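You operate a simulated robot arm through the tools that you are given. There is no shell and no other tool.

The job below is to be done with a simulated robot arm. You get a single attempt, and the scene is never put back.

JOB
Clip the slides on the luff strip as the card shows, then screw the gate shut.
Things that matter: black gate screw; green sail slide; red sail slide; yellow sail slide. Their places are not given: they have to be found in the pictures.

It is judged by the outcome, as a careful person would: the job done as asked, and still so three seconds after it is handed in. It fails if anything else is knocked over, pushed out of place, dropped, spilled or broken.

ROBOT AND FRAMES
A 6-joint arm with a two-finger gripper, fixed in place. Base frame: the origin is on the floor under the middle of its stand, x ahead of it, y to its left, z up; the work surface is at about z = 85. Readings come in cm, rad, newtons and seconds.
It reaches about 129.8 cm from its shoulder. Its first joint turns from -2.601 to 2.601 rad. Payload 1.57 kg.
The TCP is the grasp point between the finger pads, 2.1 cm short of the fingertips. In the tool frame z runs along the fingers and y along their closing line. The gripper opens to 7 cm; its body begins 5 cm behind the TCP.
Orientation is that of the tool frame in the base frame, as a unit quaternion [x, y, z, w]. With the fingers straight down and closing along the base's y, the tool's x points along the base's -x, its y along +y and its z along -z.

CONTROLS
- The arm moves only by the tool send_rows. Its argument "motion" is a list that holds one entry, the list of rows, each a list of 7 numbers: the shift along the tool's x, y, z in cm, then the turn, a rotation vector about the tool's x, y, z in rad, then the finger opening in cm, from 0 to 7. In form: [[[dx, dy, dz, ax, ay, az, claw], ...]]. A call has 1 to 20 rows; each row is the pose to reach, as a shift and turn from the pose commanded when the call began, along the tool's axes at that moment. Rows are played at 5 a second. More than 5 cm and 0.15 rad between two rows, or a gripper value outside its range, and nothing of the call is played. Where a pose cannot be reached the arm comes as near as it can. A force on the tool above 40 N (or 10 N above the force at the start of the call, whichever is more), or a blocked arm, ends the call early, and 0.2 s more pass. Each finger travels about 10.37 cm/s and halts on what it meets, pressing with about 30 N; the grip force reading is that of the motor and also rises with nothing between the fingers. The clock runs only during rows and for 0.2 s after the last one: add rows that repeat a pose to give the fingers time. The reply holds the time, the measured pose of the TCP, the force on the tool along the base axes, the opening and the grip force, in the units named above and with some noise, with the torque about the TCP (base axes, N m) and any sound that the robot's microphone picked up.
- Cameras (640 x 400 px; columns grow to the right, rows downward): "scene" is fixed at [40.04, -64.84, 146.06]; the picture's right is [0.78, -0.62, 0.00], its down [-0.31, -0.39, -0.86] and it looks along [0.54, 0.68, -0.50] (base axes); focal length 319 px, centre (320, 200). "wrist" rides on the gripper at [7.9, 0.4, -8.1] in the tool frame; the picture's right is [-0.05, 1.00, 0.00], its down [-0.67, -0.04, -0.74] and it looks along [-0.74, -0.04, 0.67] (tool axes); focal length 256 px, centre (320, 200).
- capture(camera): a new picture of that camera. No time passes.
- slide_trunk(by): slides the trunk up (or, below 0, down) by that many cm; the arm rides with it, the base frame stays. It gives what a move gives, with no picture.
- measure_at(camera, pixels): for up to 12 pixels [column, row] of the newest picture of that camera ("zoom" is the newest enlarged one), the place [x, y, z] in the base frame of the surface seen there, good to about 0.2 cm. No time passes.
- inspect(camera, box): a new picture of the part [left, top, right, bottom] of that camera's present view, enlarged. No time passes.
- job_done(): hands the job in; it is judged then, once.

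Leave the gripper open and the arm clear of the work at the hand-in unless told otherwise.

The tools are called after ">>>" as name(argument=value, ...) on one line, values as JSON. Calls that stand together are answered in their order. send_rows: Moves the arm, as the interface text tells. Its arguments: {"type":"object","properties":{"motion":{"type":"array"}},"required":["motion"]} The other tools are called the same way: slide_trunk (by) moves the trunk up or down; capture (camera) takes a picture; measure_at (camera, pixels) gives the place of the surface under pixels of a picture; inspect (camera, box) takes an enlarged picture of a part of a camera's view; job_done () hands the job in.

At the start:

```text
clock: 0.0
position: [73.42, -10.95, 120.72]
tcp_rot: [-0.001, 1.0, 0.0, 0.0]
contact_force: [0.2, -0.4, -0.3]
ft_torque: [0.04, 0.02, 0.0]
grip_width: 7.02
gripper_force: 0.1
trunk travel left (down, up): [-89.0, 8.0]
```

scene: 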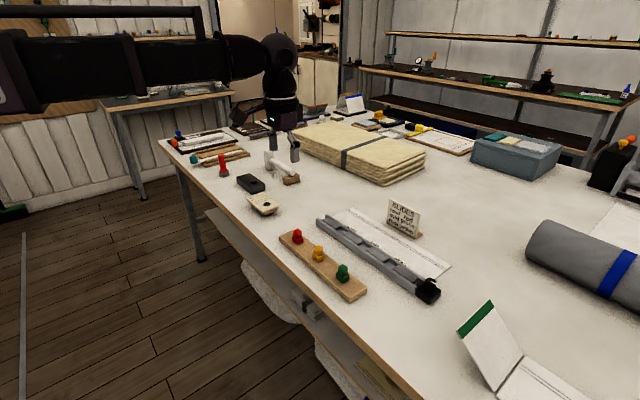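
wrist: 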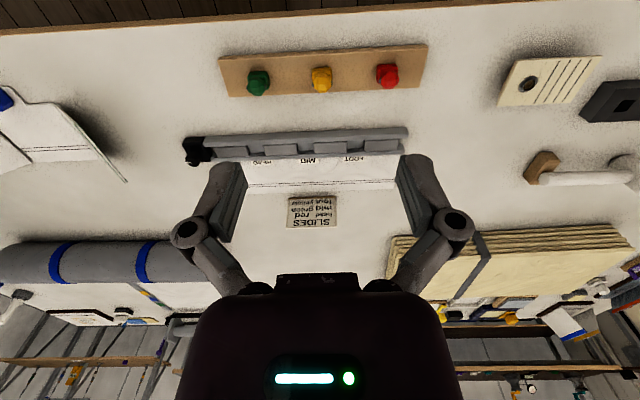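

I see a rack with red, yellow and green slides, a gray strip with a black part at its end, and a card. I'll zoom in on the card, the strip and the slides.

>>> inspect(camera="scene", box=[370, 190, 450, 240])

>>> inspect(camera="scene", box=[270, 200, 460, 320])

>>> inspect(camera="wrist", box=[170, 30, 450, 240])

```text
8.00 times, centred on (410, 215) of scene
```

zoom: 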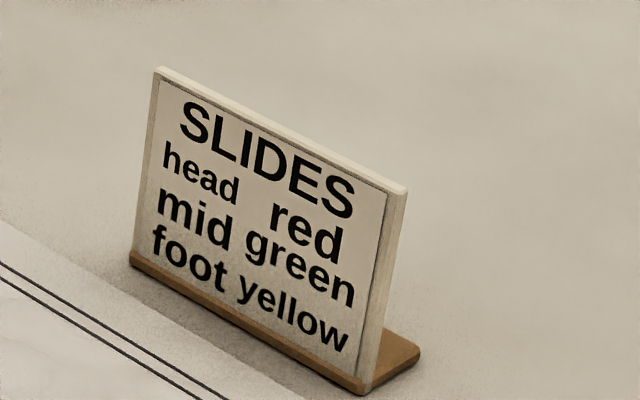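

```text
3.33 times, centred on (365, 260) of scene
```

zoom: 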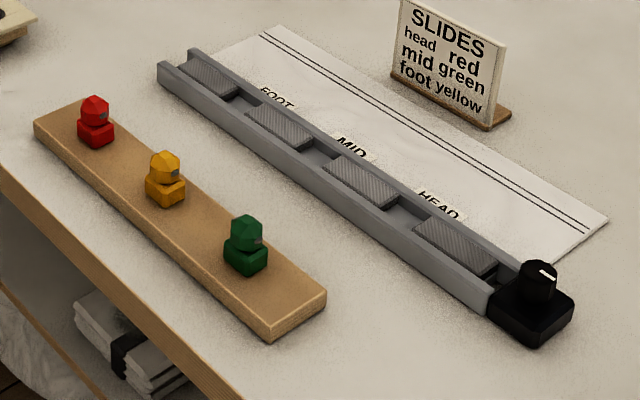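

```text
1.90 times, centred on (310, 135) of wrist
```

zoom: 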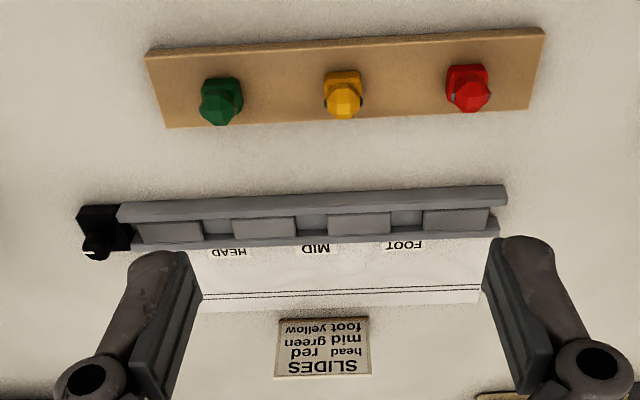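

Card: head red, mid green, foot yellow. The channel has three gaps, labelled FOOT, MID and HEAD, with the black gate and screw at the HEAD end. I'll take closer views of the slides, gaps and gate.

>>> inspect(camera="scene", box=[400, 255, 460, 305])

>>> inspect(camera="scene", box=[310, 205, 410, 270])

>>> inspect(camera="scene", box=[275, 220, 375, 300])

>>> inspect(camera="wrist", box=[170, 120, 320, 210])

```text
8.00 times, centred on (430, 280) of scene
```

zoom: 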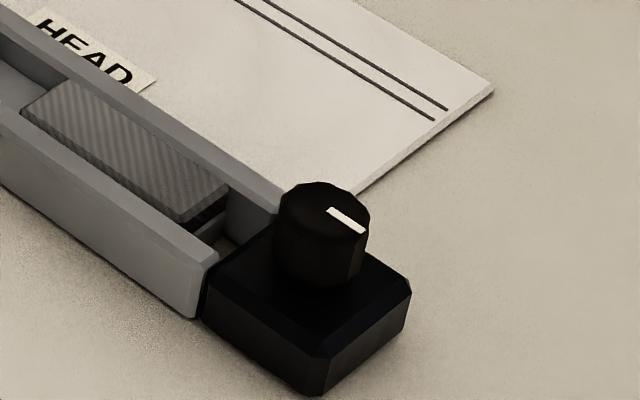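

```text
6.15 times, centred on (360, 238) of scene
```

zoom: 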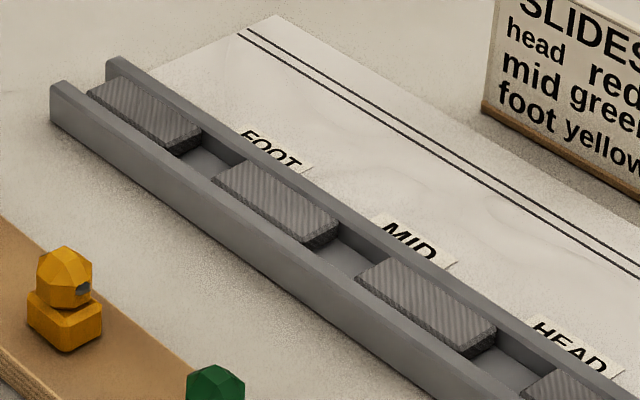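

```text
5.00 times, centred on (325, 260) of scene
```

zoom: 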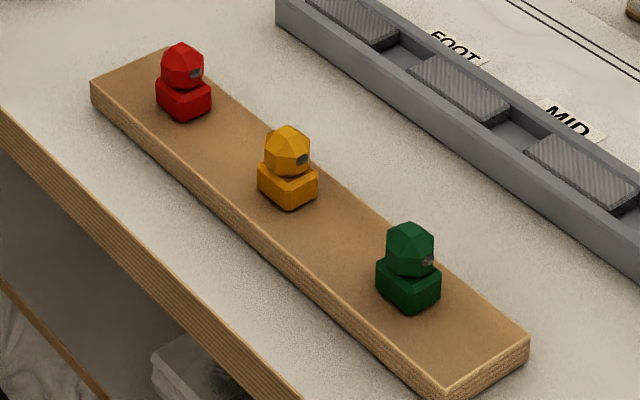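

```text
4.27 times, centred on (245, 165) of wrist
```

zoom: 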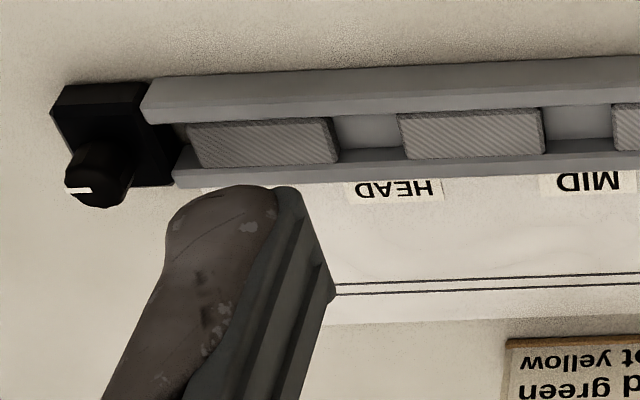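

Now I'll measure key points: slides, rack and strip in the scene picture.

>>> capture(camera="scene")

>>> inspect(camera="scene", box=[275, 220, 375, 300])

>>> measure_at(camera="zoom", pixels=[[183, 48], [183, 100], [211, 95], [288, 130], [287, 190], [410, 228], [408, 295], [94, 84], [180, 48], [448, 388], [527, 338], [300, 255]])

```text
taken
```

scene: 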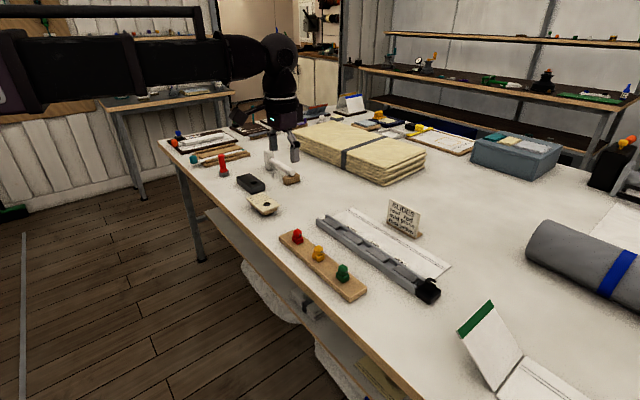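

```text
5.00 times, centred on (325, 260) of scene
```

zoom: 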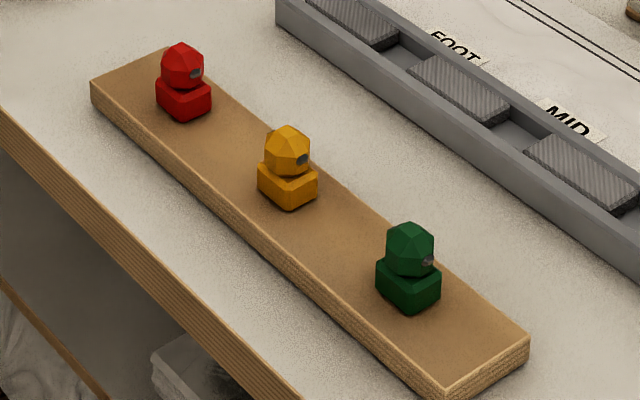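

```text
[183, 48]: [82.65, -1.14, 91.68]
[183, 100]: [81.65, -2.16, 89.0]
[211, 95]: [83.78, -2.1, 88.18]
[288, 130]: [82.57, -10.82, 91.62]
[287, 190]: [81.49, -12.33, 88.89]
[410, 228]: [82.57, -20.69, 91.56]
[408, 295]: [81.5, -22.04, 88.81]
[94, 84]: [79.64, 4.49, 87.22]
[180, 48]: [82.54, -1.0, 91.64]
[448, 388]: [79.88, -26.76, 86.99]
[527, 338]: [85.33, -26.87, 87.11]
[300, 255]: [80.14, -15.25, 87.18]
```

Rack runs along base y, top at z≈87.2. Next I'll measure the strip in zoomed pictures.

>>> inspect(camera="scene", box=[310, 205, 390, 255])

>>> measure_at(camera="zoom", pixels=[[55, 112], [64, 155], [130, 75], [105, 125], [215, 175], [240, 205], [290, 195], [200, 200], [340, 250], [265, 260], [320, 220], [400, 300]])

```text
8.00 times, centred on (350, 230) of scene
```

zoom: 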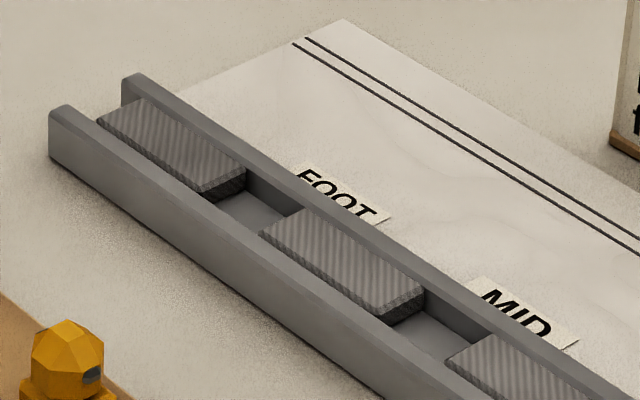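

```text
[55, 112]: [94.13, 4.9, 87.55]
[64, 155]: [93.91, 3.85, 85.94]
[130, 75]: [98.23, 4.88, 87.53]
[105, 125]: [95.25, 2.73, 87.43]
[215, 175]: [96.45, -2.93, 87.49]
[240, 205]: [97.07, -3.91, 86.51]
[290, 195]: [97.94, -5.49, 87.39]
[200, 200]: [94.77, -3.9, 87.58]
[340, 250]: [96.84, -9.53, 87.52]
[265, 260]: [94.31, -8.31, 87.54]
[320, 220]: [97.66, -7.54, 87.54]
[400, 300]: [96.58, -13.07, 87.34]
```

Let me measure gaps at MID and HEAD and the gate knob.

>>> inspect(camera="scene", box=[335, 220, 399, 260])

>>> measure_at(camera="zoom", pixels=[[100, 155], [130, 165], [60, 130], [180, 195], [250, 250], [320, 300], [375, 325], [330, 335], [400, 290], [440, 320], [480, 380], [250, 330]])

>>> inspect(camera="scene", box=[396, 262, 444, 302])

>>> measure_at(camera="zoom", pixels=[[395, 185], [420, 195], [340, 200], [400, 165], [330, 300], [490, 270], [300, 260], [340, 330], [420, 330], [200, 190], [250, 240], [120, 110]])

```text
10.00 times, centred on (367, 240) of scene
```

zoom: 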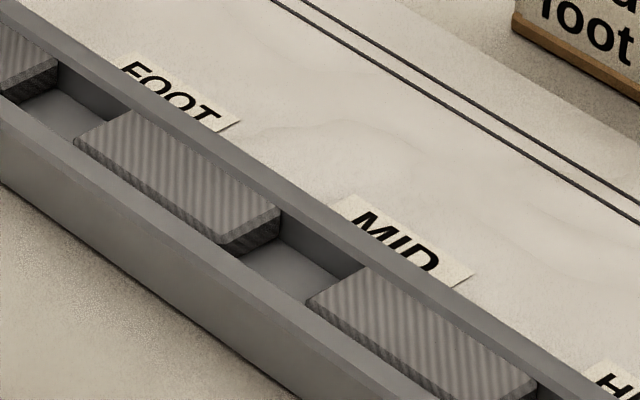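

```text
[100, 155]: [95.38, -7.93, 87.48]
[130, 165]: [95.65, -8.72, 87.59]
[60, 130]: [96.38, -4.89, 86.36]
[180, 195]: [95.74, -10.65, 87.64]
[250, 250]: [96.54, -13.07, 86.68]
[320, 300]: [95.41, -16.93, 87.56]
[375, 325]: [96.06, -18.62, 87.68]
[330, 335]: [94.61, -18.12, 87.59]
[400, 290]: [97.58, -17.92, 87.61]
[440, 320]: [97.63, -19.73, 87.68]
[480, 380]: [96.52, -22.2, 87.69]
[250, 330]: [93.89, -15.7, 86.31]
```

```text
10.00 times, centred on (420, 282) of scene
```

zoom: 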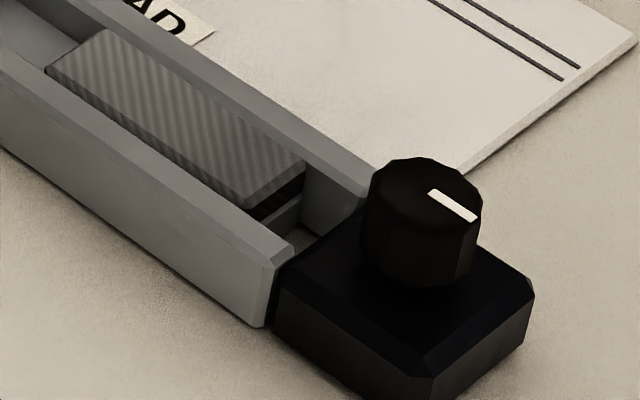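

```text
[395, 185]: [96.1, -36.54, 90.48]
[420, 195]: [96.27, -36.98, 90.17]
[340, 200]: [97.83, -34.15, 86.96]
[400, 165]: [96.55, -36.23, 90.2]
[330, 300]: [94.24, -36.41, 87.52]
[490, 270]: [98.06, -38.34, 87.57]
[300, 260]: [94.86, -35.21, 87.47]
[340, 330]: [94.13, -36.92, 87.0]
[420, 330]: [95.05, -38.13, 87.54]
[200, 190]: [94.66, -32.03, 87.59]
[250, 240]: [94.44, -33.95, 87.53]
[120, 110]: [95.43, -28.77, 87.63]
```

The knob is near (96.1, -36.9), top z≈90.3; strip walls span x≈94–98.2, top z≈87.5. I'll move the wrist camera closer above the strip, ending at TCP about (90, -15, 103), well above everything.

>>> send_rows(motion=[[[-2.77, -0.67, 2.95, 0, 0, 0, 7], [-5.53, -1.33, 5.9, 0, 0, 0, 7], [-8.3, -2, 8.85, 0, 0, 0, 7], [-11.07, -2.67, 11.8, 0, 0, 0, 7], [-13.83, -3.33, 14.75, 0, 0, 0, 7], [-16.6, -4, 17.7, 0, 0, 0, 7], [-16.6, -4, 17.7, 0, 0, 0, 7]]])

>>> capture(camera="wrist")

```text
clock: 1.6
position: [91.52, -14.58, 120.81]
tcp_rot: [0.0, 1.0, 0.0, 0.001]
contact_force: [-1.8, 0.2, 0.2]
ft_torque: [-0.02, -0.01, -0.03]
grip_width: 7.02
gripper_force: 0.1
out of reach, approached as far as the arm can: row 1, 2, 3, 4, 5, 6, 7
trunk travel left (down, up): [-89.0, 8.0]
```

```text
taken
```

wrist: 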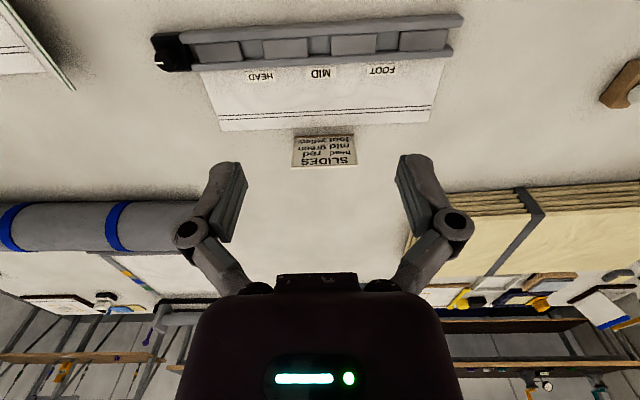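

Height stayed at 120.8: the arm can't reach lower from this trunk height. Sliding the trunk down by 12 cm first; nothing tall is beneath the gripper.

>>> slide_trunk(by=-12)

>>> capture(camera="scene")

>>> capture(camera="wrist")

```text
clock: 3.1
position: [91.53, -14.63, 108.89]
tcp_rot: [0.0, 1.0, 0.0, -0.001]
contact_force: [-0.1, 0.1, 0.2]
ft_torque: [0.0, 0.0, 0.05]
grip_width: 7.01
gripper_force: 0.1
trunk travel left (down, up): [-77.0, 20.0]
```

```text
taken
```

scene: 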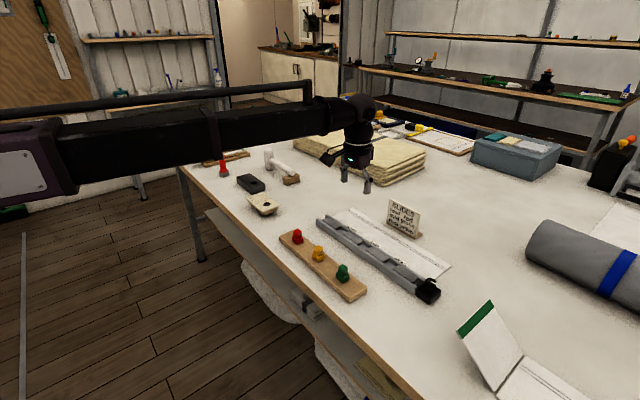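

```text
taken
```

wrist: 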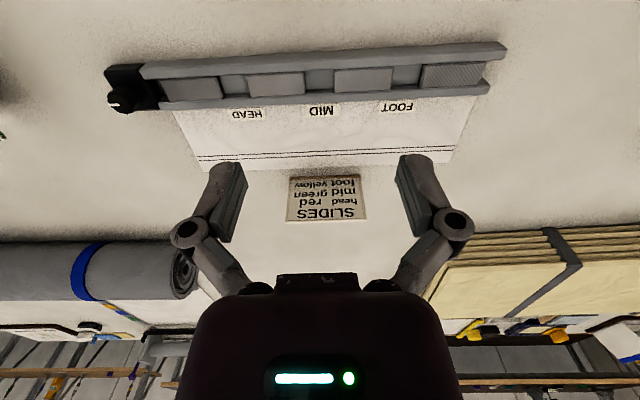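

I'll test whether the arm can move vertically by itself with a small 1 cm lowering, well clear of everything.

>>> send_rows(motion=[[[0, 0, 0.5, 0, 0, 0, 7], [0, 0, 1, 0, 0, 0, 7], [0, 0, 1, 0, 0, 0, 7]]])

>>> inspect(camera="wrist", box=[90, 30, 520, 130])

```text
clock: 3.9
position: [91.53, -14.61, 108.89]
tcp_rot: [0.0, 1.0, -0.001, 0.0]
contact_force: [0.3, -0.6, -0.2]
ft_torque: [-0.01, 0.0, 0.0]
grip_width: 6.99
gripper_force: 0.0
out of reach, approached as far as the arm can: row 1, 2, 3
trunk travel left (down, up): [-77.0, 20.0]
```

```text
1.49 times, centred on (305, 80) of wrist
```

zoom: 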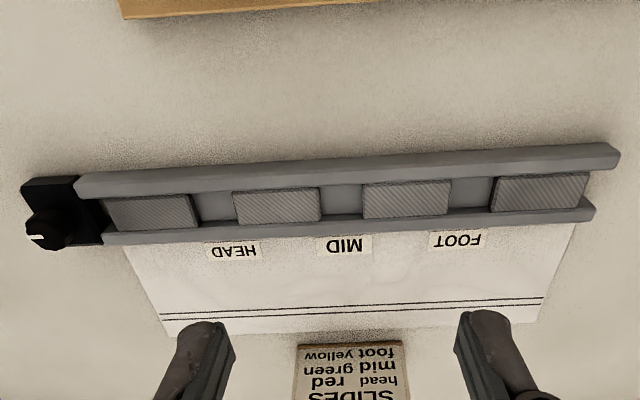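

So vertical motion comes only from the trunk. Zooming in on each gap from here and measuring.

>>> inspect(camera="wrist", box=[370, 50, 450, 100])

>>> measure_at(camera="zoom", pixels=[[320, 200], [175, 180], [410, 150], [180, 250], [410, 240], [300, 110], [300, 160], [300, 290], [300, 240], [100, 200], [500, 180], [300, 60]])

>>> inspect(camera="wrist", box=[90, 50, 190, 120])

```text
8.00 times, centred on (410, 75) of wrist
```

zoom: 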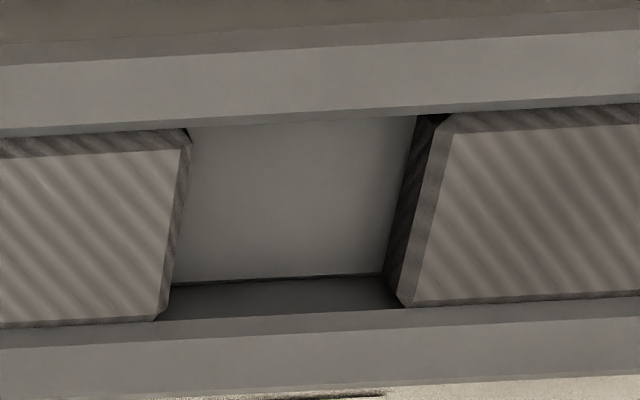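

```text
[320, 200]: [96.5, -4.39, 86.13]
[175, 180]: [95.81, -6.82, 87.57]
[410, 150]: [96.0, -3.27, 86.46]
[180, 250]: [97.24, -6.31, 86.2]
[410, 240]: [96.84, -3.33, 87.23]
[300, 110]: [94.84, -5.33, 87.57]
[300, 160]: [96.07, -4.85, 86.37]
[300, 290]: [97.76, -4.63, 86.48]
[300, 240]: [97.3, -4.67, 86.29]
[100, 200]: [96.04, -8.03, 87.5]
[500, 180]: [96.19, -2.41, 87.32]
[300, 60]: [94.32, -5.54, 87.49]
```

```text
5.71 times, centred on (140, 85) of wrist
```

zoom: 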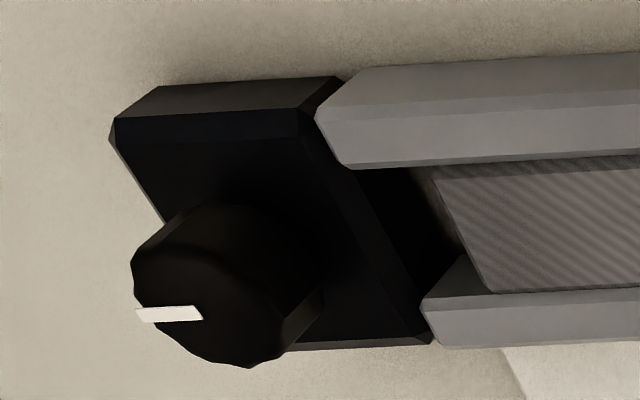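

FOOT gap: y≈-6.7…-3.3, channel x≈95…97.5, floor z≈86.2. Now I'll move back to view the slides (TCP x≈78, y≈-11).

>>> send_rows(motion=[[[4, 1, 0, 0, 0, 0, 7], [8, 2, 0, 0, 0, 0, 7], [12, 3.6, 0, 0, 0, 0, 7], [13.5, 3.6, 0, 0, 0, 0, 7], [13.5, 3.6, 0, 0, 0, 0, 7]]])

>>> capture(camera="wrist")

>>> capture(camera="scene")

```text
clock: 5.1
position: [77.85, -10.75, 108.9]
tcp_rot: [0.001, 1.0, 0.0, 0.0]
contact_force: [0.1, 0.0, 0.1]
ft_torque: [0.03, -0.02, 0.0]
grip_width: 7.01
gripper_force: 0.0
trunk travel left (down, up): [-77.0, 20.0]
```

```text
taken
```

wrist: 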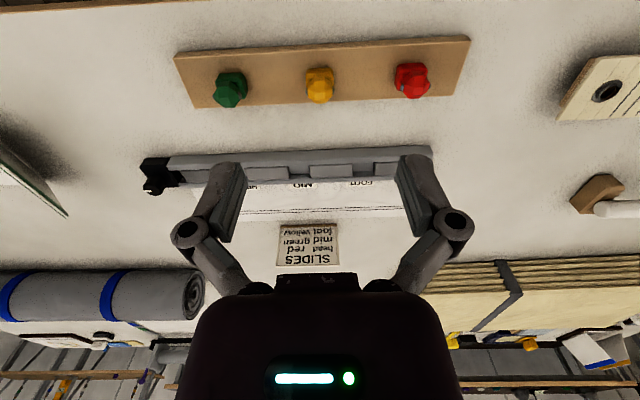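

```text
taken
```

scene: 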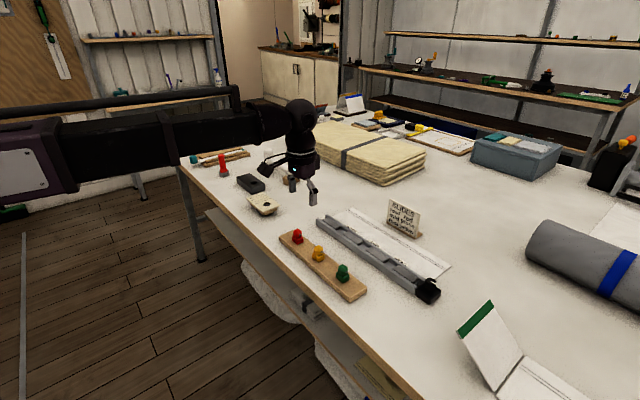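

Motion in plane works. Zooming in on each slide from the wrist camera.

>>> inspect(camera="wrist", box=[386, 55, 442, 105])

>>> measure_at(camera="zoom", pixels=[[310, 120], [310, 170], [310, 200], [230, 140], [400, 140], [250, 60], [390, 60], [310, 80], [310, 300], [240, 200], [400, 200], [200, 320]])

>>> inspect(camera="wrist", box=[292, 60, 348, 110])

>>> inspect(camera="wrist", box=[202, 65, 258, 115])

```text
8.00 times, centred on (414, 80) of wrist
```

zoom: 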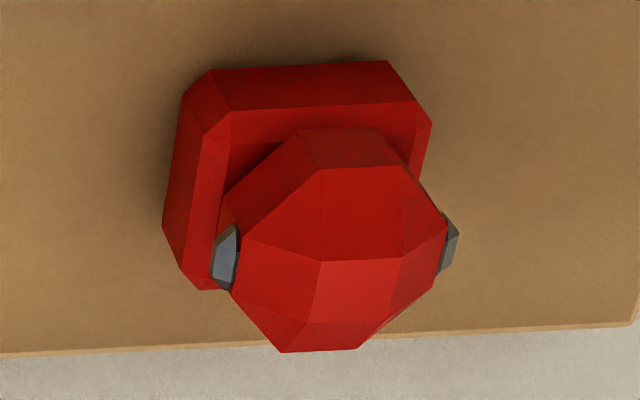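

```text
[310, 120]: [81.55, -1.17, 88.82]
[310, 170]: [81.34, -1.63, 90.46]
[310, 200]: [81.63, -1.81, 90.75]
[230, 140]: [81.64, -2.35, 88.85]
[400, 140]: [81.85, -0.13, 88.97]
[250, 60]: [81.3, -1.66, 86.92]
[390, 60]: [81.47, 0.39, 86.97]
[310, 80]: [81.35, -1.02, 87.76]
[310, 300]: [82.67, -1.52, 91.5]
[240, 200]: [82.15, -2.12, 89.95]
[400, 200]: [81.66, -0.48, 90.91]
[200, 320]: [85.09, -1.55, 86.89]
```

```text
8.00 times, centred on (320, 85) of wrist
```

zoom: 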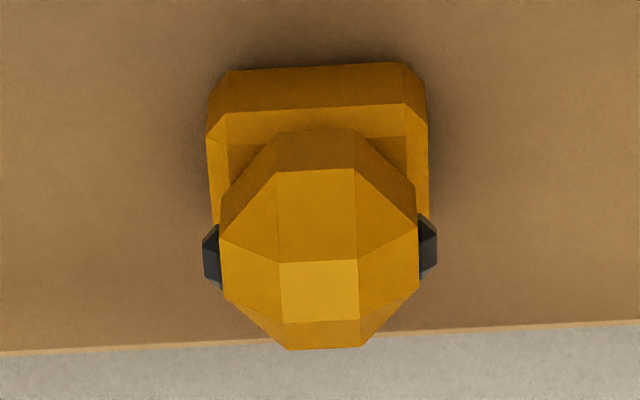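

```text
8.00 times, centred on (230, 90) of wrist
```

zoom: 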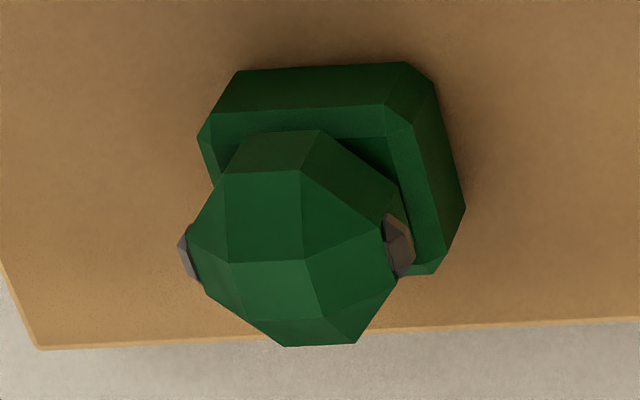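

Each slide has a base about 2.9 (y) × 2.2 (x) cm and a faceted head with pins at ±y. I'll measure the pins of each slide to get centres.

>>> inspect(camera="wrist", box=[386, 55, 442, 105])

>>> measure_at(camera="zoom", pixels=[[222, 262], [225, 245], [452, 240], [451, 258], [360, 290], [320, 340], [345, 340], [340, 225], [320, 300], [380, 295], [200, 200], [425, 135]])

>>> inspect(camera="wrist", box=[292, 60, 348, 110])

>>> measure_at(camera="zoom", pixels=[[211, 262], [211, 245], [430, 240], [430, 255], [320, 290], [300, 335], [345, 335], [318, 225], [212, 150], [424, 150], [240, 120], [395, 120]])

>>> inspect(camera="wrist", box=[202, 65, 258, 115])

>>> measure_at(camera="zoom", pixels=[[186, 245], [189, 260], [396, 240], [402, 255], [270, 285], [290, 335], [320, 335], [265, 220], [210, 150], [430, 180], [240, 120], [380, 120]])

```text
8.00 times, centred on (414, 80) of wrist
```

zoom: 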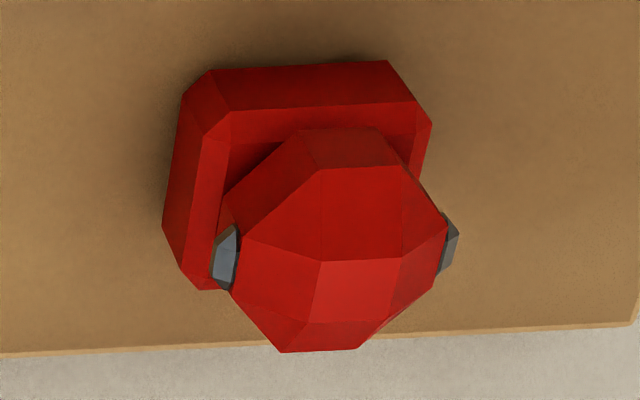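

```text
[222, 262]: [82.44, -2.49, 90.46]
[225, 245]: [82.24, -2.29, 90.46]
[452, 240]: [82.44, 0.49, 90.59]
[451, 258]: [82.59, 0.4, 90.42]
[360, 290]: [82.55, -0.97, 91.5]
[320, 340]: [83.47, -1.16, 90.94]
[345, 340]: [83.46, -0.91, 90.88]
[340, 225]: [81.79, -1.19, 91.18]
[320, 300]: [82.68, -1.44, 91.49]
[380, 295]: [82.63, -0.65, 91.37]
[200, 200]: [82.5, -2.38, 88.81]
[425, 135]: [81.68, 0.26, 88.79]
```

```text
8.00 times, centred on (320, 85) of wrist
```

zoom: 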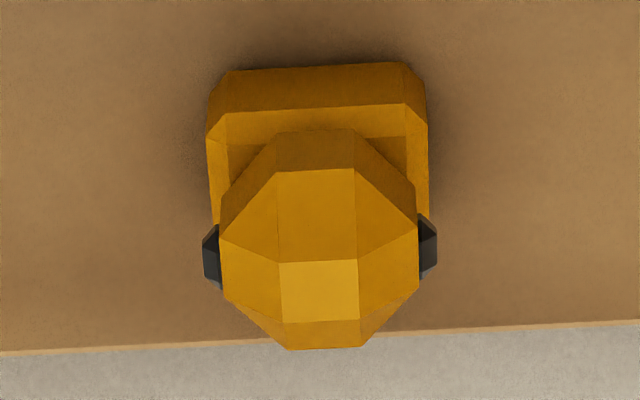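

```text
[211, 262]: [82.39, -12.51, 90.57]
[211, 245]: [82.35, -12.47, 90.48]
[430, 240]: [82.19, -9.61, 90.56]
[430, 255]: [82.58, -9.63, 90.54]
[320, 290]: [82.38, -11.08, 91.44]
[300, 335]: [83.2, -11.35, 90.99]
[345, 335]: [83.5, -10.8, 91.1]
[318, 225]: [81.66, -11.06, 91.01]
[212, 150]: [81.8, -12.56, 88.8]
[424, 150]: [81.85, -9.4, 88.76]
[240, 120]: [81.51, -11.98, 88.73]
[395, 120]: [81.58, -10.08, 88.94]
```

```text
8.00 times, centred on (230, 90) of wrist
```

zoom: 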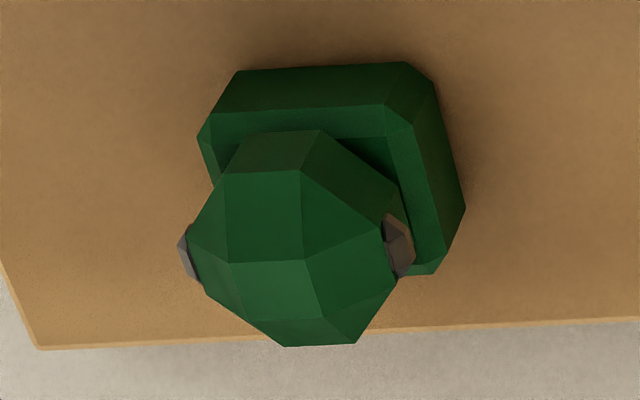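

```text
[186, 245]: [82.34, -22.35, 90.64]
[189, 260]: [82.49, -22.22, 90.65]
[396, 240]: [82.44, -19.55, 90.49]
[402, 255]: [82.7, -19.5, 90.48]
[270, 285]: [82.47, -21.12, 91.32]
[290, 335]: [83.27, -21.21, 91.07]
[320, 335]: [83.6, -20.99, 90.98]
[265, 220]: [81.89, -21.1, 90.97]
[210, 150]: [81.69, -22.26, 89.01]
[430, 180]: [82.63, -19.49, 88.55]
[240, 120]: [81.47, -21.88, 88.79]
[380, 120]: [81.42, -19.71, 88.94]
```

Slide centres: red ≈(82.45, -1.0), yellow ≈(82.45, -11.05), green ≈(82.45, -20.95); head top z≈91.5, base top ≈88.85. A closer scene view of a slide's profile and of the finger shape will help decide the grip.

>>> inspect(camera="scene", box=[333, 258, 353, 288])

>>> inspect(camera="scene", box=[308, 240, 328, 270])

>>> inspect(camera="scene", box=[250, 90, 340, 220])

>>> inspect(camera="wrist", box=[160, 140, 480, 300])

```text
13.33 times, centred on (343, 273) of scene
```

zoom: 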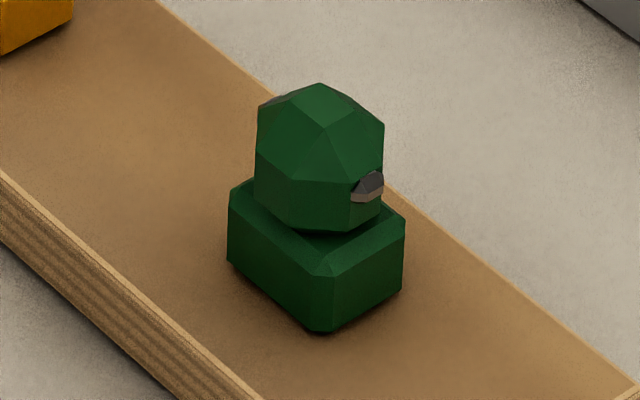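

```text
13.33 times, centred on (318, 255) of scene
```

zoom: 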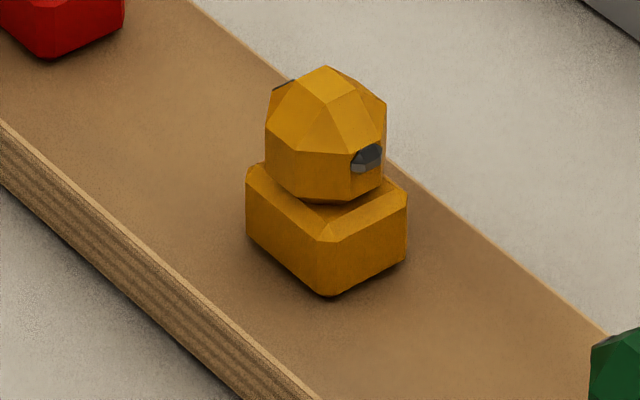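

```text
3.08 times, centred on (295, 155) of scene
```

zoom: 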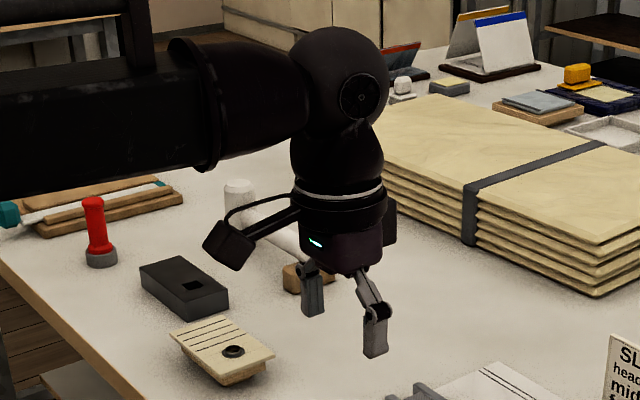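

```text
2.00 times, centred on (320, 220) of wrist
```

zoom: 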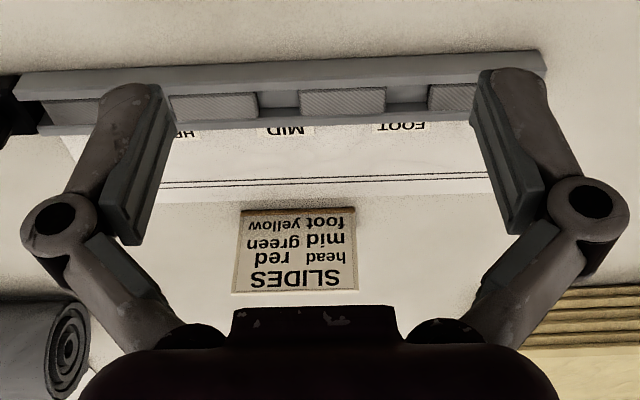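

The heads have vertical octagonal facets facing ±x, good for a flat grip with the fingers closing along x. I'll turn the tool -90° about its z here at a safe height, then look.

>>> send_rows(motion=[[[0, 0, 0, 0, 0, -0.1428, 7], [0, 0, 0, 0, 0, -0.2856, 7], [0, 0, 0, 0, 0, -0.4284, 7], [0, 0, 0, 0, 0, -0.5712, 7], [0, 0, 0, 0, 0, -0.714, 7], [0, 0, 0, 0, 0, -0.8568, 7], [0, 0, 0, 0, 0, -0.9996, 7], [0, 0, 0, 0, 0, -1.1424, 7], [0, 0, 0, 0, 0, -1.2852, 7], [0, 0, 0, 0, 0, -1.428, 7], [0, 0, 0, 0, 0, -1.5708, 7], [0, 0, 0, 0, 0, -1.5708, 7], [0, 0, 0, 0, 0, -1.5708, 7]]])

>>> capture(camera="wrist")

>>> capture(camera="scene")

```text
clock: 7.9
position: [78.07, -11.01, 108.78]
tcp_rot: [-0.707, 0.707, 0.0, -0.001]
contact_force: [0.1, 0.2, 0.4]
ft_torque: [0.0, 0.02, -0.01]
grip_width: 6.98
gripper_force: 0.1
trunk travel left (down, up): [-77.0, 20.0]
```

```text
taken
```

wrist: 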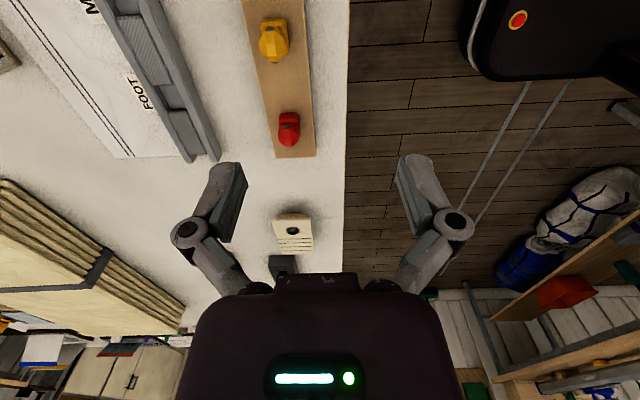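

```text
taken
```

scene: 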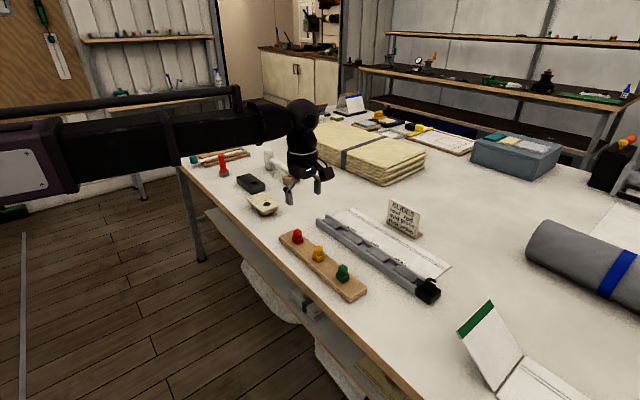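

Tool x now points to base -y and tool y to base -x. I'll move over the yellow slide (82.45, -11.03), then lower the trunk to about z=96 (tips at ~94, above the head top 91.5).

>>> send_rows(motion=[[[0, -2.2, 0, 0, 0, 0, 7], [0.02, -4.38, 0, 0, 0, 0, 7], [0.02, -4.38, 0, 0, 0, 0, 7], [0.02, -4.38, 0, 0, 0, 0, 7]]])

>>> slide_trunk(by=-12.5)

>>> capture(camera="wrist")

>>> inspect(camera="scene", box=[260, 180, 380, 300])

```text
clock: 8.9
position: [82.51, -10.87, 108.79]
tcp_rot: [-0.707, 0.707, 0.0, 0.0]
contact_force: [0.6, -0.4, -0.4]
ft_torque: [-0.01, 0.01, 0.06]
grip_width: 6.98
gripper_force: 0.0
trunk travel left (down, up): [-77.0, 20.0]
```

```text
clock: 10.4
position: [82.42, -10.77, 96.32]
tcp_rot: [-0.707, 0.708, 0.0, 0.001]
contact_force: [-0.5, 0.2, 0.3]
ft_torque: [0.01, -0.01, -0.02]
grip_width: 7.0
gripper_force: 0.2
trunk travel left (down, up): [-64.5, 32.5]
```

```text
taken
```

wrist: 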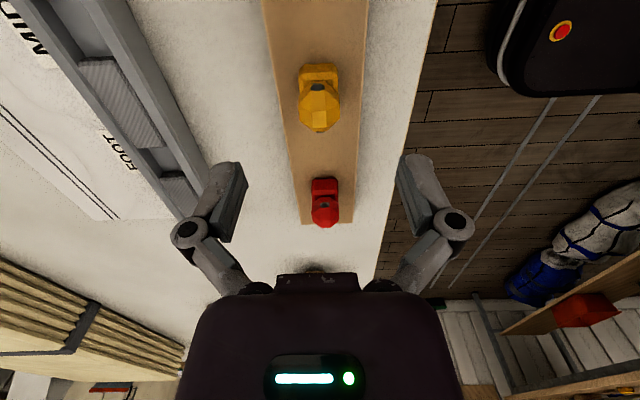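

```text
3.33 times, centred on (320, 240) of scene
```

zoom: 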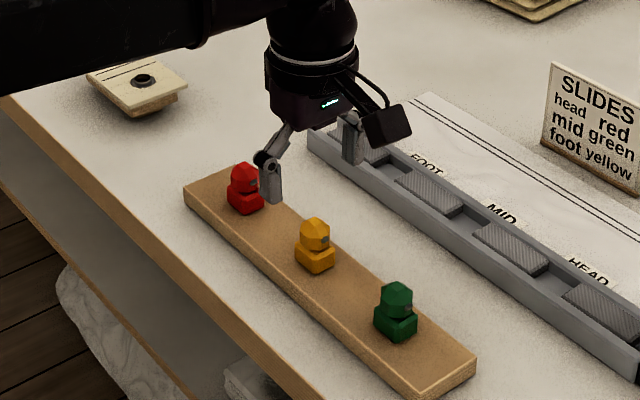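

Column alignment of the yellow head (≈319) with the TCP column (320) is good. I'll nudge y by -0.15 and read the pose again.

>>> send_rows(motion=[[[0.15, 0, 0, 0, 0, 0, 7], [0.15, 0, 0, 0, 0, 0, 7]]])

>>> slide_trunk(by=-3)

>>> capture(camera="wrist")

>>> inspect(camera="scene", box=[290, 200, 360, 290])

```text
clock: 11.0
position: [82.44, -10.99, 96.4]
tcp_rot: [-0.707, 0.708, 0.0, 0.0]
contact_force: [0.7, -0.4, -1.1]
ft_torque: [-0.02, 0.02, 0.0]
grip_width: 6.99
gripper_force: 0.1
trunk travel left (down, up): [-64.5, 32.5]
```

```text
clock: 11.8
position: [82.53, -10.97, 93.42]
tcp_rot: [-0.707, 0.708, 0.0, 0.0]
contact_force: [0.1, -0.4, 0.5]
ft_torque: [0.02, -0.01, 0.01]
grip_width: 7.01
gripper_force: 0.1
trunk travel left (down, up): [-61.5, 35.5]
```

```text
taken
```

wrist: 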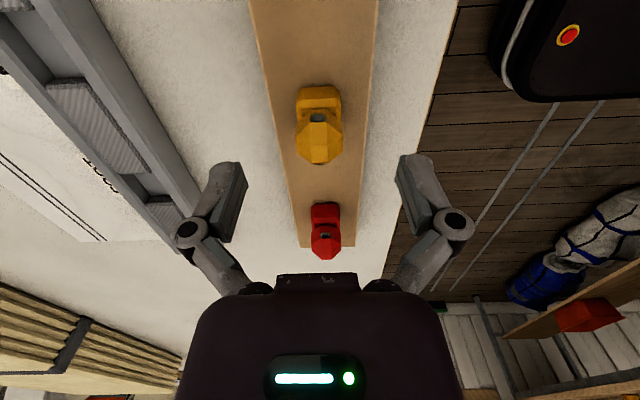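

```text
4.44 times, centred on (325, 245) of scene
```

zoom: 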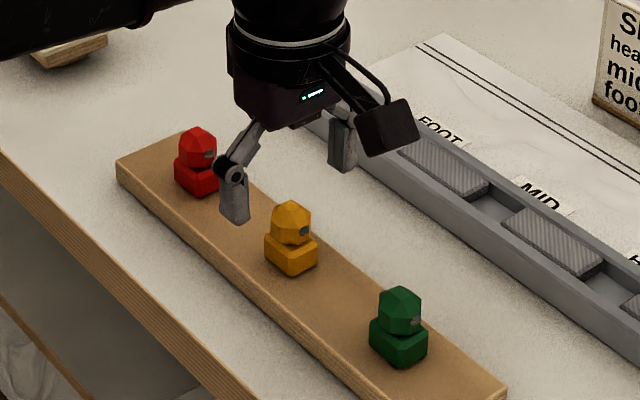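

Aligned. Lowering 2.5 cm so that the tips come to about z=88.8, just around the head above the base.

>>> slide_trunk(by=-2.5)

>>> capture(camera="wrist")

>>> inspect(camera="scene", box=[290, 220, 360, 290])

```text
clock: 12.5
position: [82.49, -10.87, 90.94]
tcp_rot: [0.707, -0.707, 0.0, 0.0]
contact_force: [-0.4, 0.4, -0.5]
ft_torque: [-0.03, 0.0, 0.03]
grip_width: 6.99
gripper_force: 0.0
trunk travel left (down, up): [-59.0, 38.0]
```

```text
taken
```

wrist: 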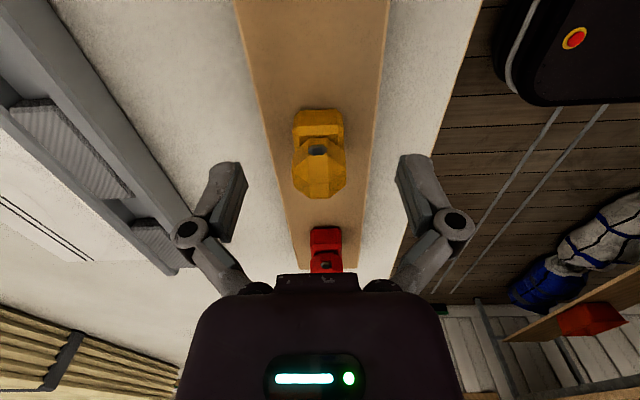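

```text
5.71 times, centred on (325, 255) of scene
```

zoom: 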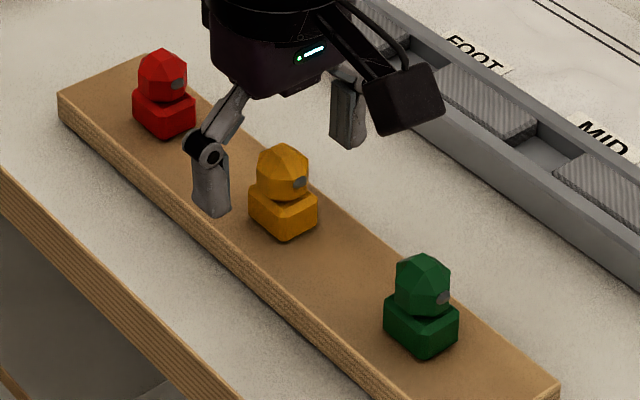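

Head sits midway between the fingers. Closing the gripper on the yellow head.

>>> send_rows(motion=[[[0, 0, 0, 0, 0, 0, 4.5], [0, 0, 0, 0, 0, 0, 3.2], [0, 0, 0, 0, 0, 0, 2.5], [0, 0, 0, 0, 0, 0, 2], [0, 0, 0, 0, 0, 0, 1.5], [0, 0, 0, 0, 0, 0, 1.5]]])

>>> inspect(camera="wrist", box=[240, 90, 400, 210])

>>> inspect(camera="scene", box=[290, 220, 360, 290])

```text
clock: 13.9
position: [82.56, -11.06, 90.79]
tcp_rot: [0.707, -0.707, 0.0, 0.0]
contact_force: [0.0, -0.1, 2.1]
ft_torque: [0.0, -0.03, 0.02]
grip_width: 2.27
gripper_force: 30.0
trunk travel left (down, up): [-59.0, 38.0]
```

```text
3.33 times, centred on (320, 150) of wrist
```

zoom: 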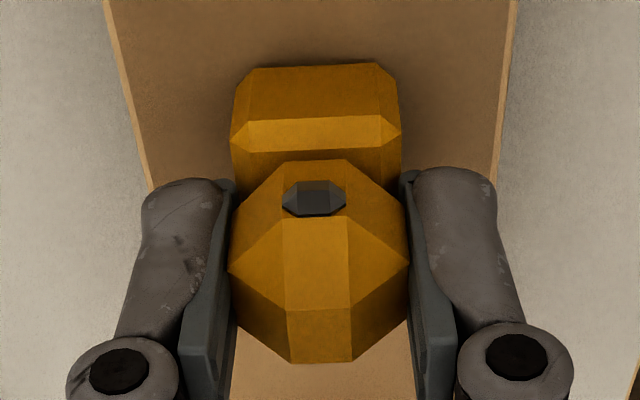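

```text
5.71 times, centred on (325, 255) of scene
```

zoom: 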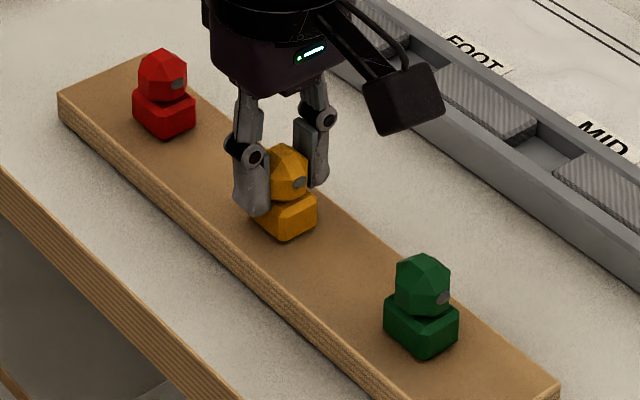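

Gripped: opening 2.27, 30 N. Lifting 5 cm with the trunk and checking that the slide comes along.

>>> slide_trunk(by=5)

>>> capture(camera="wrist")

>>> inspect(camera="scene", box=[290, 200, 360, 290])

```text
clock: 14.8
position: [82.44, -10.89, 95.86]
tcp_rot: [0.707, -0.707, 0.0, -0.001]
contact_force: [-0.8, 0.3, 0.0]
ft_torque: [0.01, -0.02, 0.0]
grip_width: 2.27
gripper_force: 30.1
trunk travel left (down, up): [-64.0, 33.0]
```

```text
taken
```

wrist: 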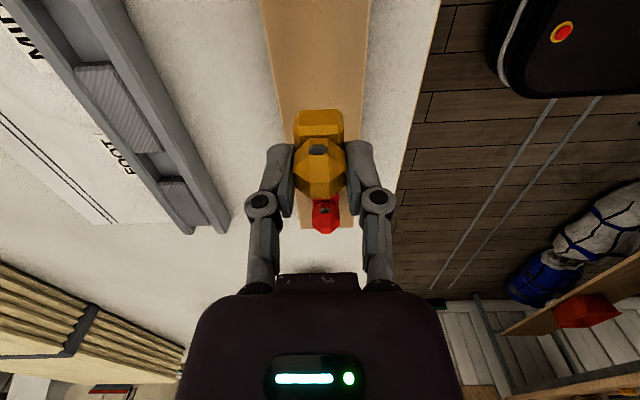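

```text
4.44 times, centred on (325, 245) of scene
```

zoom: 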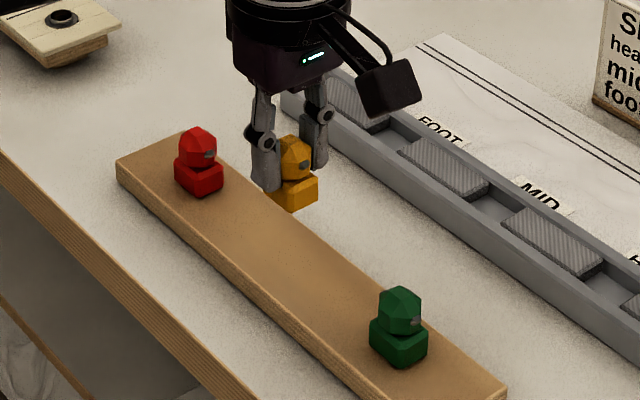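

The slide is held upright, bottom near z≈92. Moving over the FOOT gap, about (96.3, -5.0), at this height.

>>> send_rows(motion=[[[-1.2, -2.8, 0, 0, 0, 0, 1.5], [-2.4, -5.6, 0, 0, 0, 0, 1.5], [-3.6, -8.4, 0, 0, 0, 0, 1.5], [-4.8, -11.2, 0, 0, 0, 0, 1.5], [-5.95, -13.8, 0, 0, 0, 0, 1.5], [-5.95, -13.8, 0, 0, 0, 0, 1.5], [-5.95, -13.8, 0, 0, 0, 0, 1.5]]])

>>> capture(camera="wrist")

>>> inspect(camera="scene", box=[290, 160, 400, 260])

```text
clock: 16.4
position: [96.31, -4.82, 95.84]
tcp_rot: [0.707, -0.707, 0.0, 0.0]
contact_force: [-0.2, 0.7, -0.2]
ft_torque: [0.01, 0.0, -0.02]
grip_width: 2.27
gripper_force: 29.7
trunk travel left (down, up): [-64.0, 33.0]
```

```text
taken
```

wrist: 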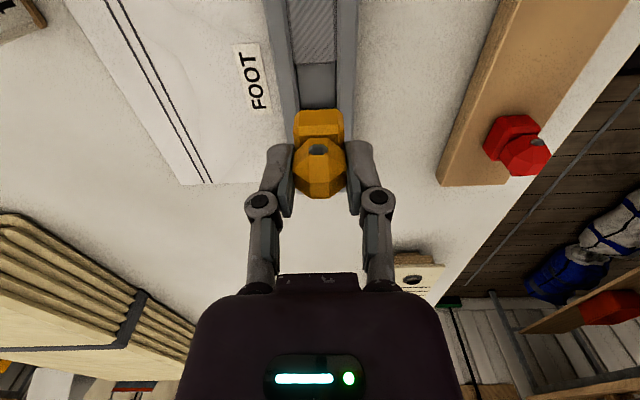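

```text
4.00 times, centred on (345, 210) of scene
```

zoom: 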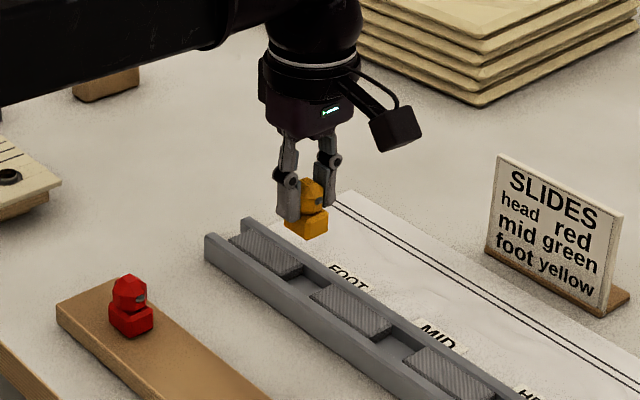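

Let me zoom the wrist view for the alignment of the base with the gap, and the scene view too.

>>> inspect(camera="wrist", box=[260, 20, 380, 140])

>>> measure_at(camera="zoom", pixels=[[215, 330], [430, 330], [180, 200], [460, 200], [250, 180], [400, 180], [320, 160], [320, 250], [255, 230], [410, 240], [320, 80], [320, 350]])

```text
3.33 times, centred on (320, 80) of wrist
```

zoom: 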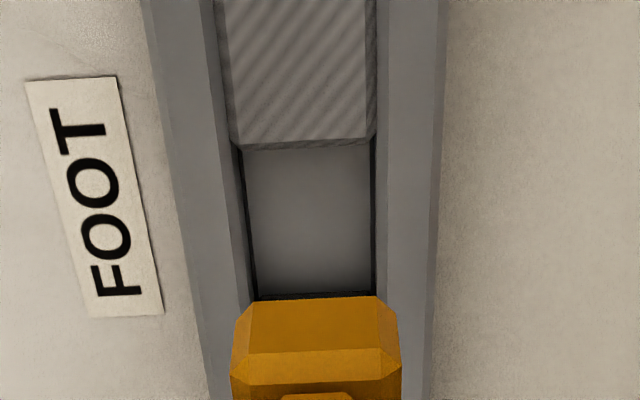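

```text
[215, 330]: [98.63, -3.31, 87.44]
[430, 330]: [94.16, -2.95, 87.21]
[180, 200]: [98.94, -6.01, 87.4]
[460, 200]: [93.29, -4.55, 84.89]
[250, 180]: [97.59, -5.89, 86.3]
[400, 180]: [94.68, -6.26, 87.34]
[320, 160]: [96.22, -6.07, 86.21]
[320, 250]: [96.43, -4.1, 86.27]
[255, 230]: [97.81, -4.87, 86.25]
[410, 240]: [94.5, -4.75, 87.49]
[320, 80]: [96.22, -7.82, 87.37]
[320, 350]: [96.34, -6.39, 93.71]
```

The gap's inner x span reads 95.17–97.7 (centre ≈96.43) and y span -6.7…-3.3 (centre ≈-5.0). I'll shift x by +0.13 and lower 3.3 cm, leaving the slide bottom ~1 cm above the walls, and check again.

>>> send_rows(motion=[[[0, -0.13, 0, 0, 0, 0, 1.5], [0, -0.13, 0, 0, 0, 0, 1.5]]])

>>> slide_trunk(by=-3.3)

>>> inspect(camera="wrist", box=[260, 40, 380, 160])

>>> inspect(camera="scene", box=[310, 190, 380, 240])

```text
clock: 17.0
position: [96.48, -5.02, 95.99]
tcp_rot: [-0.707, 0.708, 0.001, -0.001]
contact_force: [0.6, 0.3, -1.0]
ft_torque: [-0.01, -0.02, 0.0]
grip_width: 2.3
gripper_force: 30.3
trunk travel left (down, up): [-64.0, 33.0]
```

```text
clock: 17.8
position: [96.45, -4.86, 92.45]
tcp_rot: [0.707, -0.707, -0.001, 0.0]
contact_force: [-0.1, -0.7, -0.6]
ft_torque: [0.01, 0.04, 0.02]
grip_width: 2.27
gripper_force: 30.0
trunk travel left (down, up): [-60.7, 36.3]
```

```text
3.33 times, centred on (320, 100) of wrist
```

zoom: 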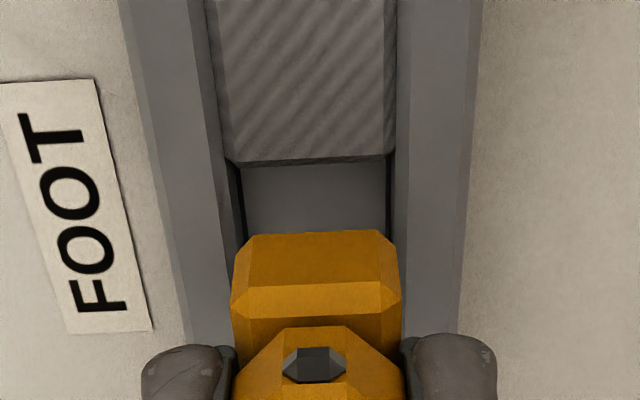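

```text
8.00 times, centred on (345, 215) of scene
```

zoom: 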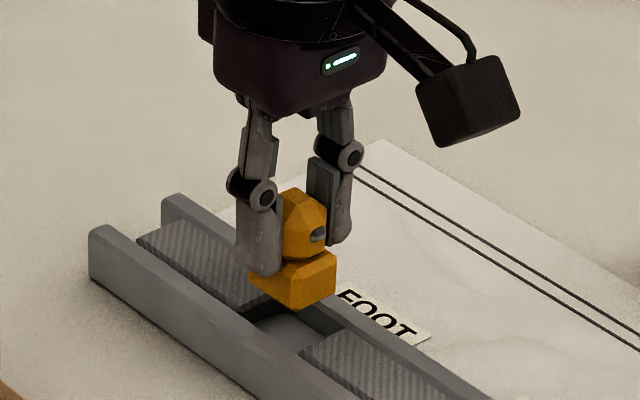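

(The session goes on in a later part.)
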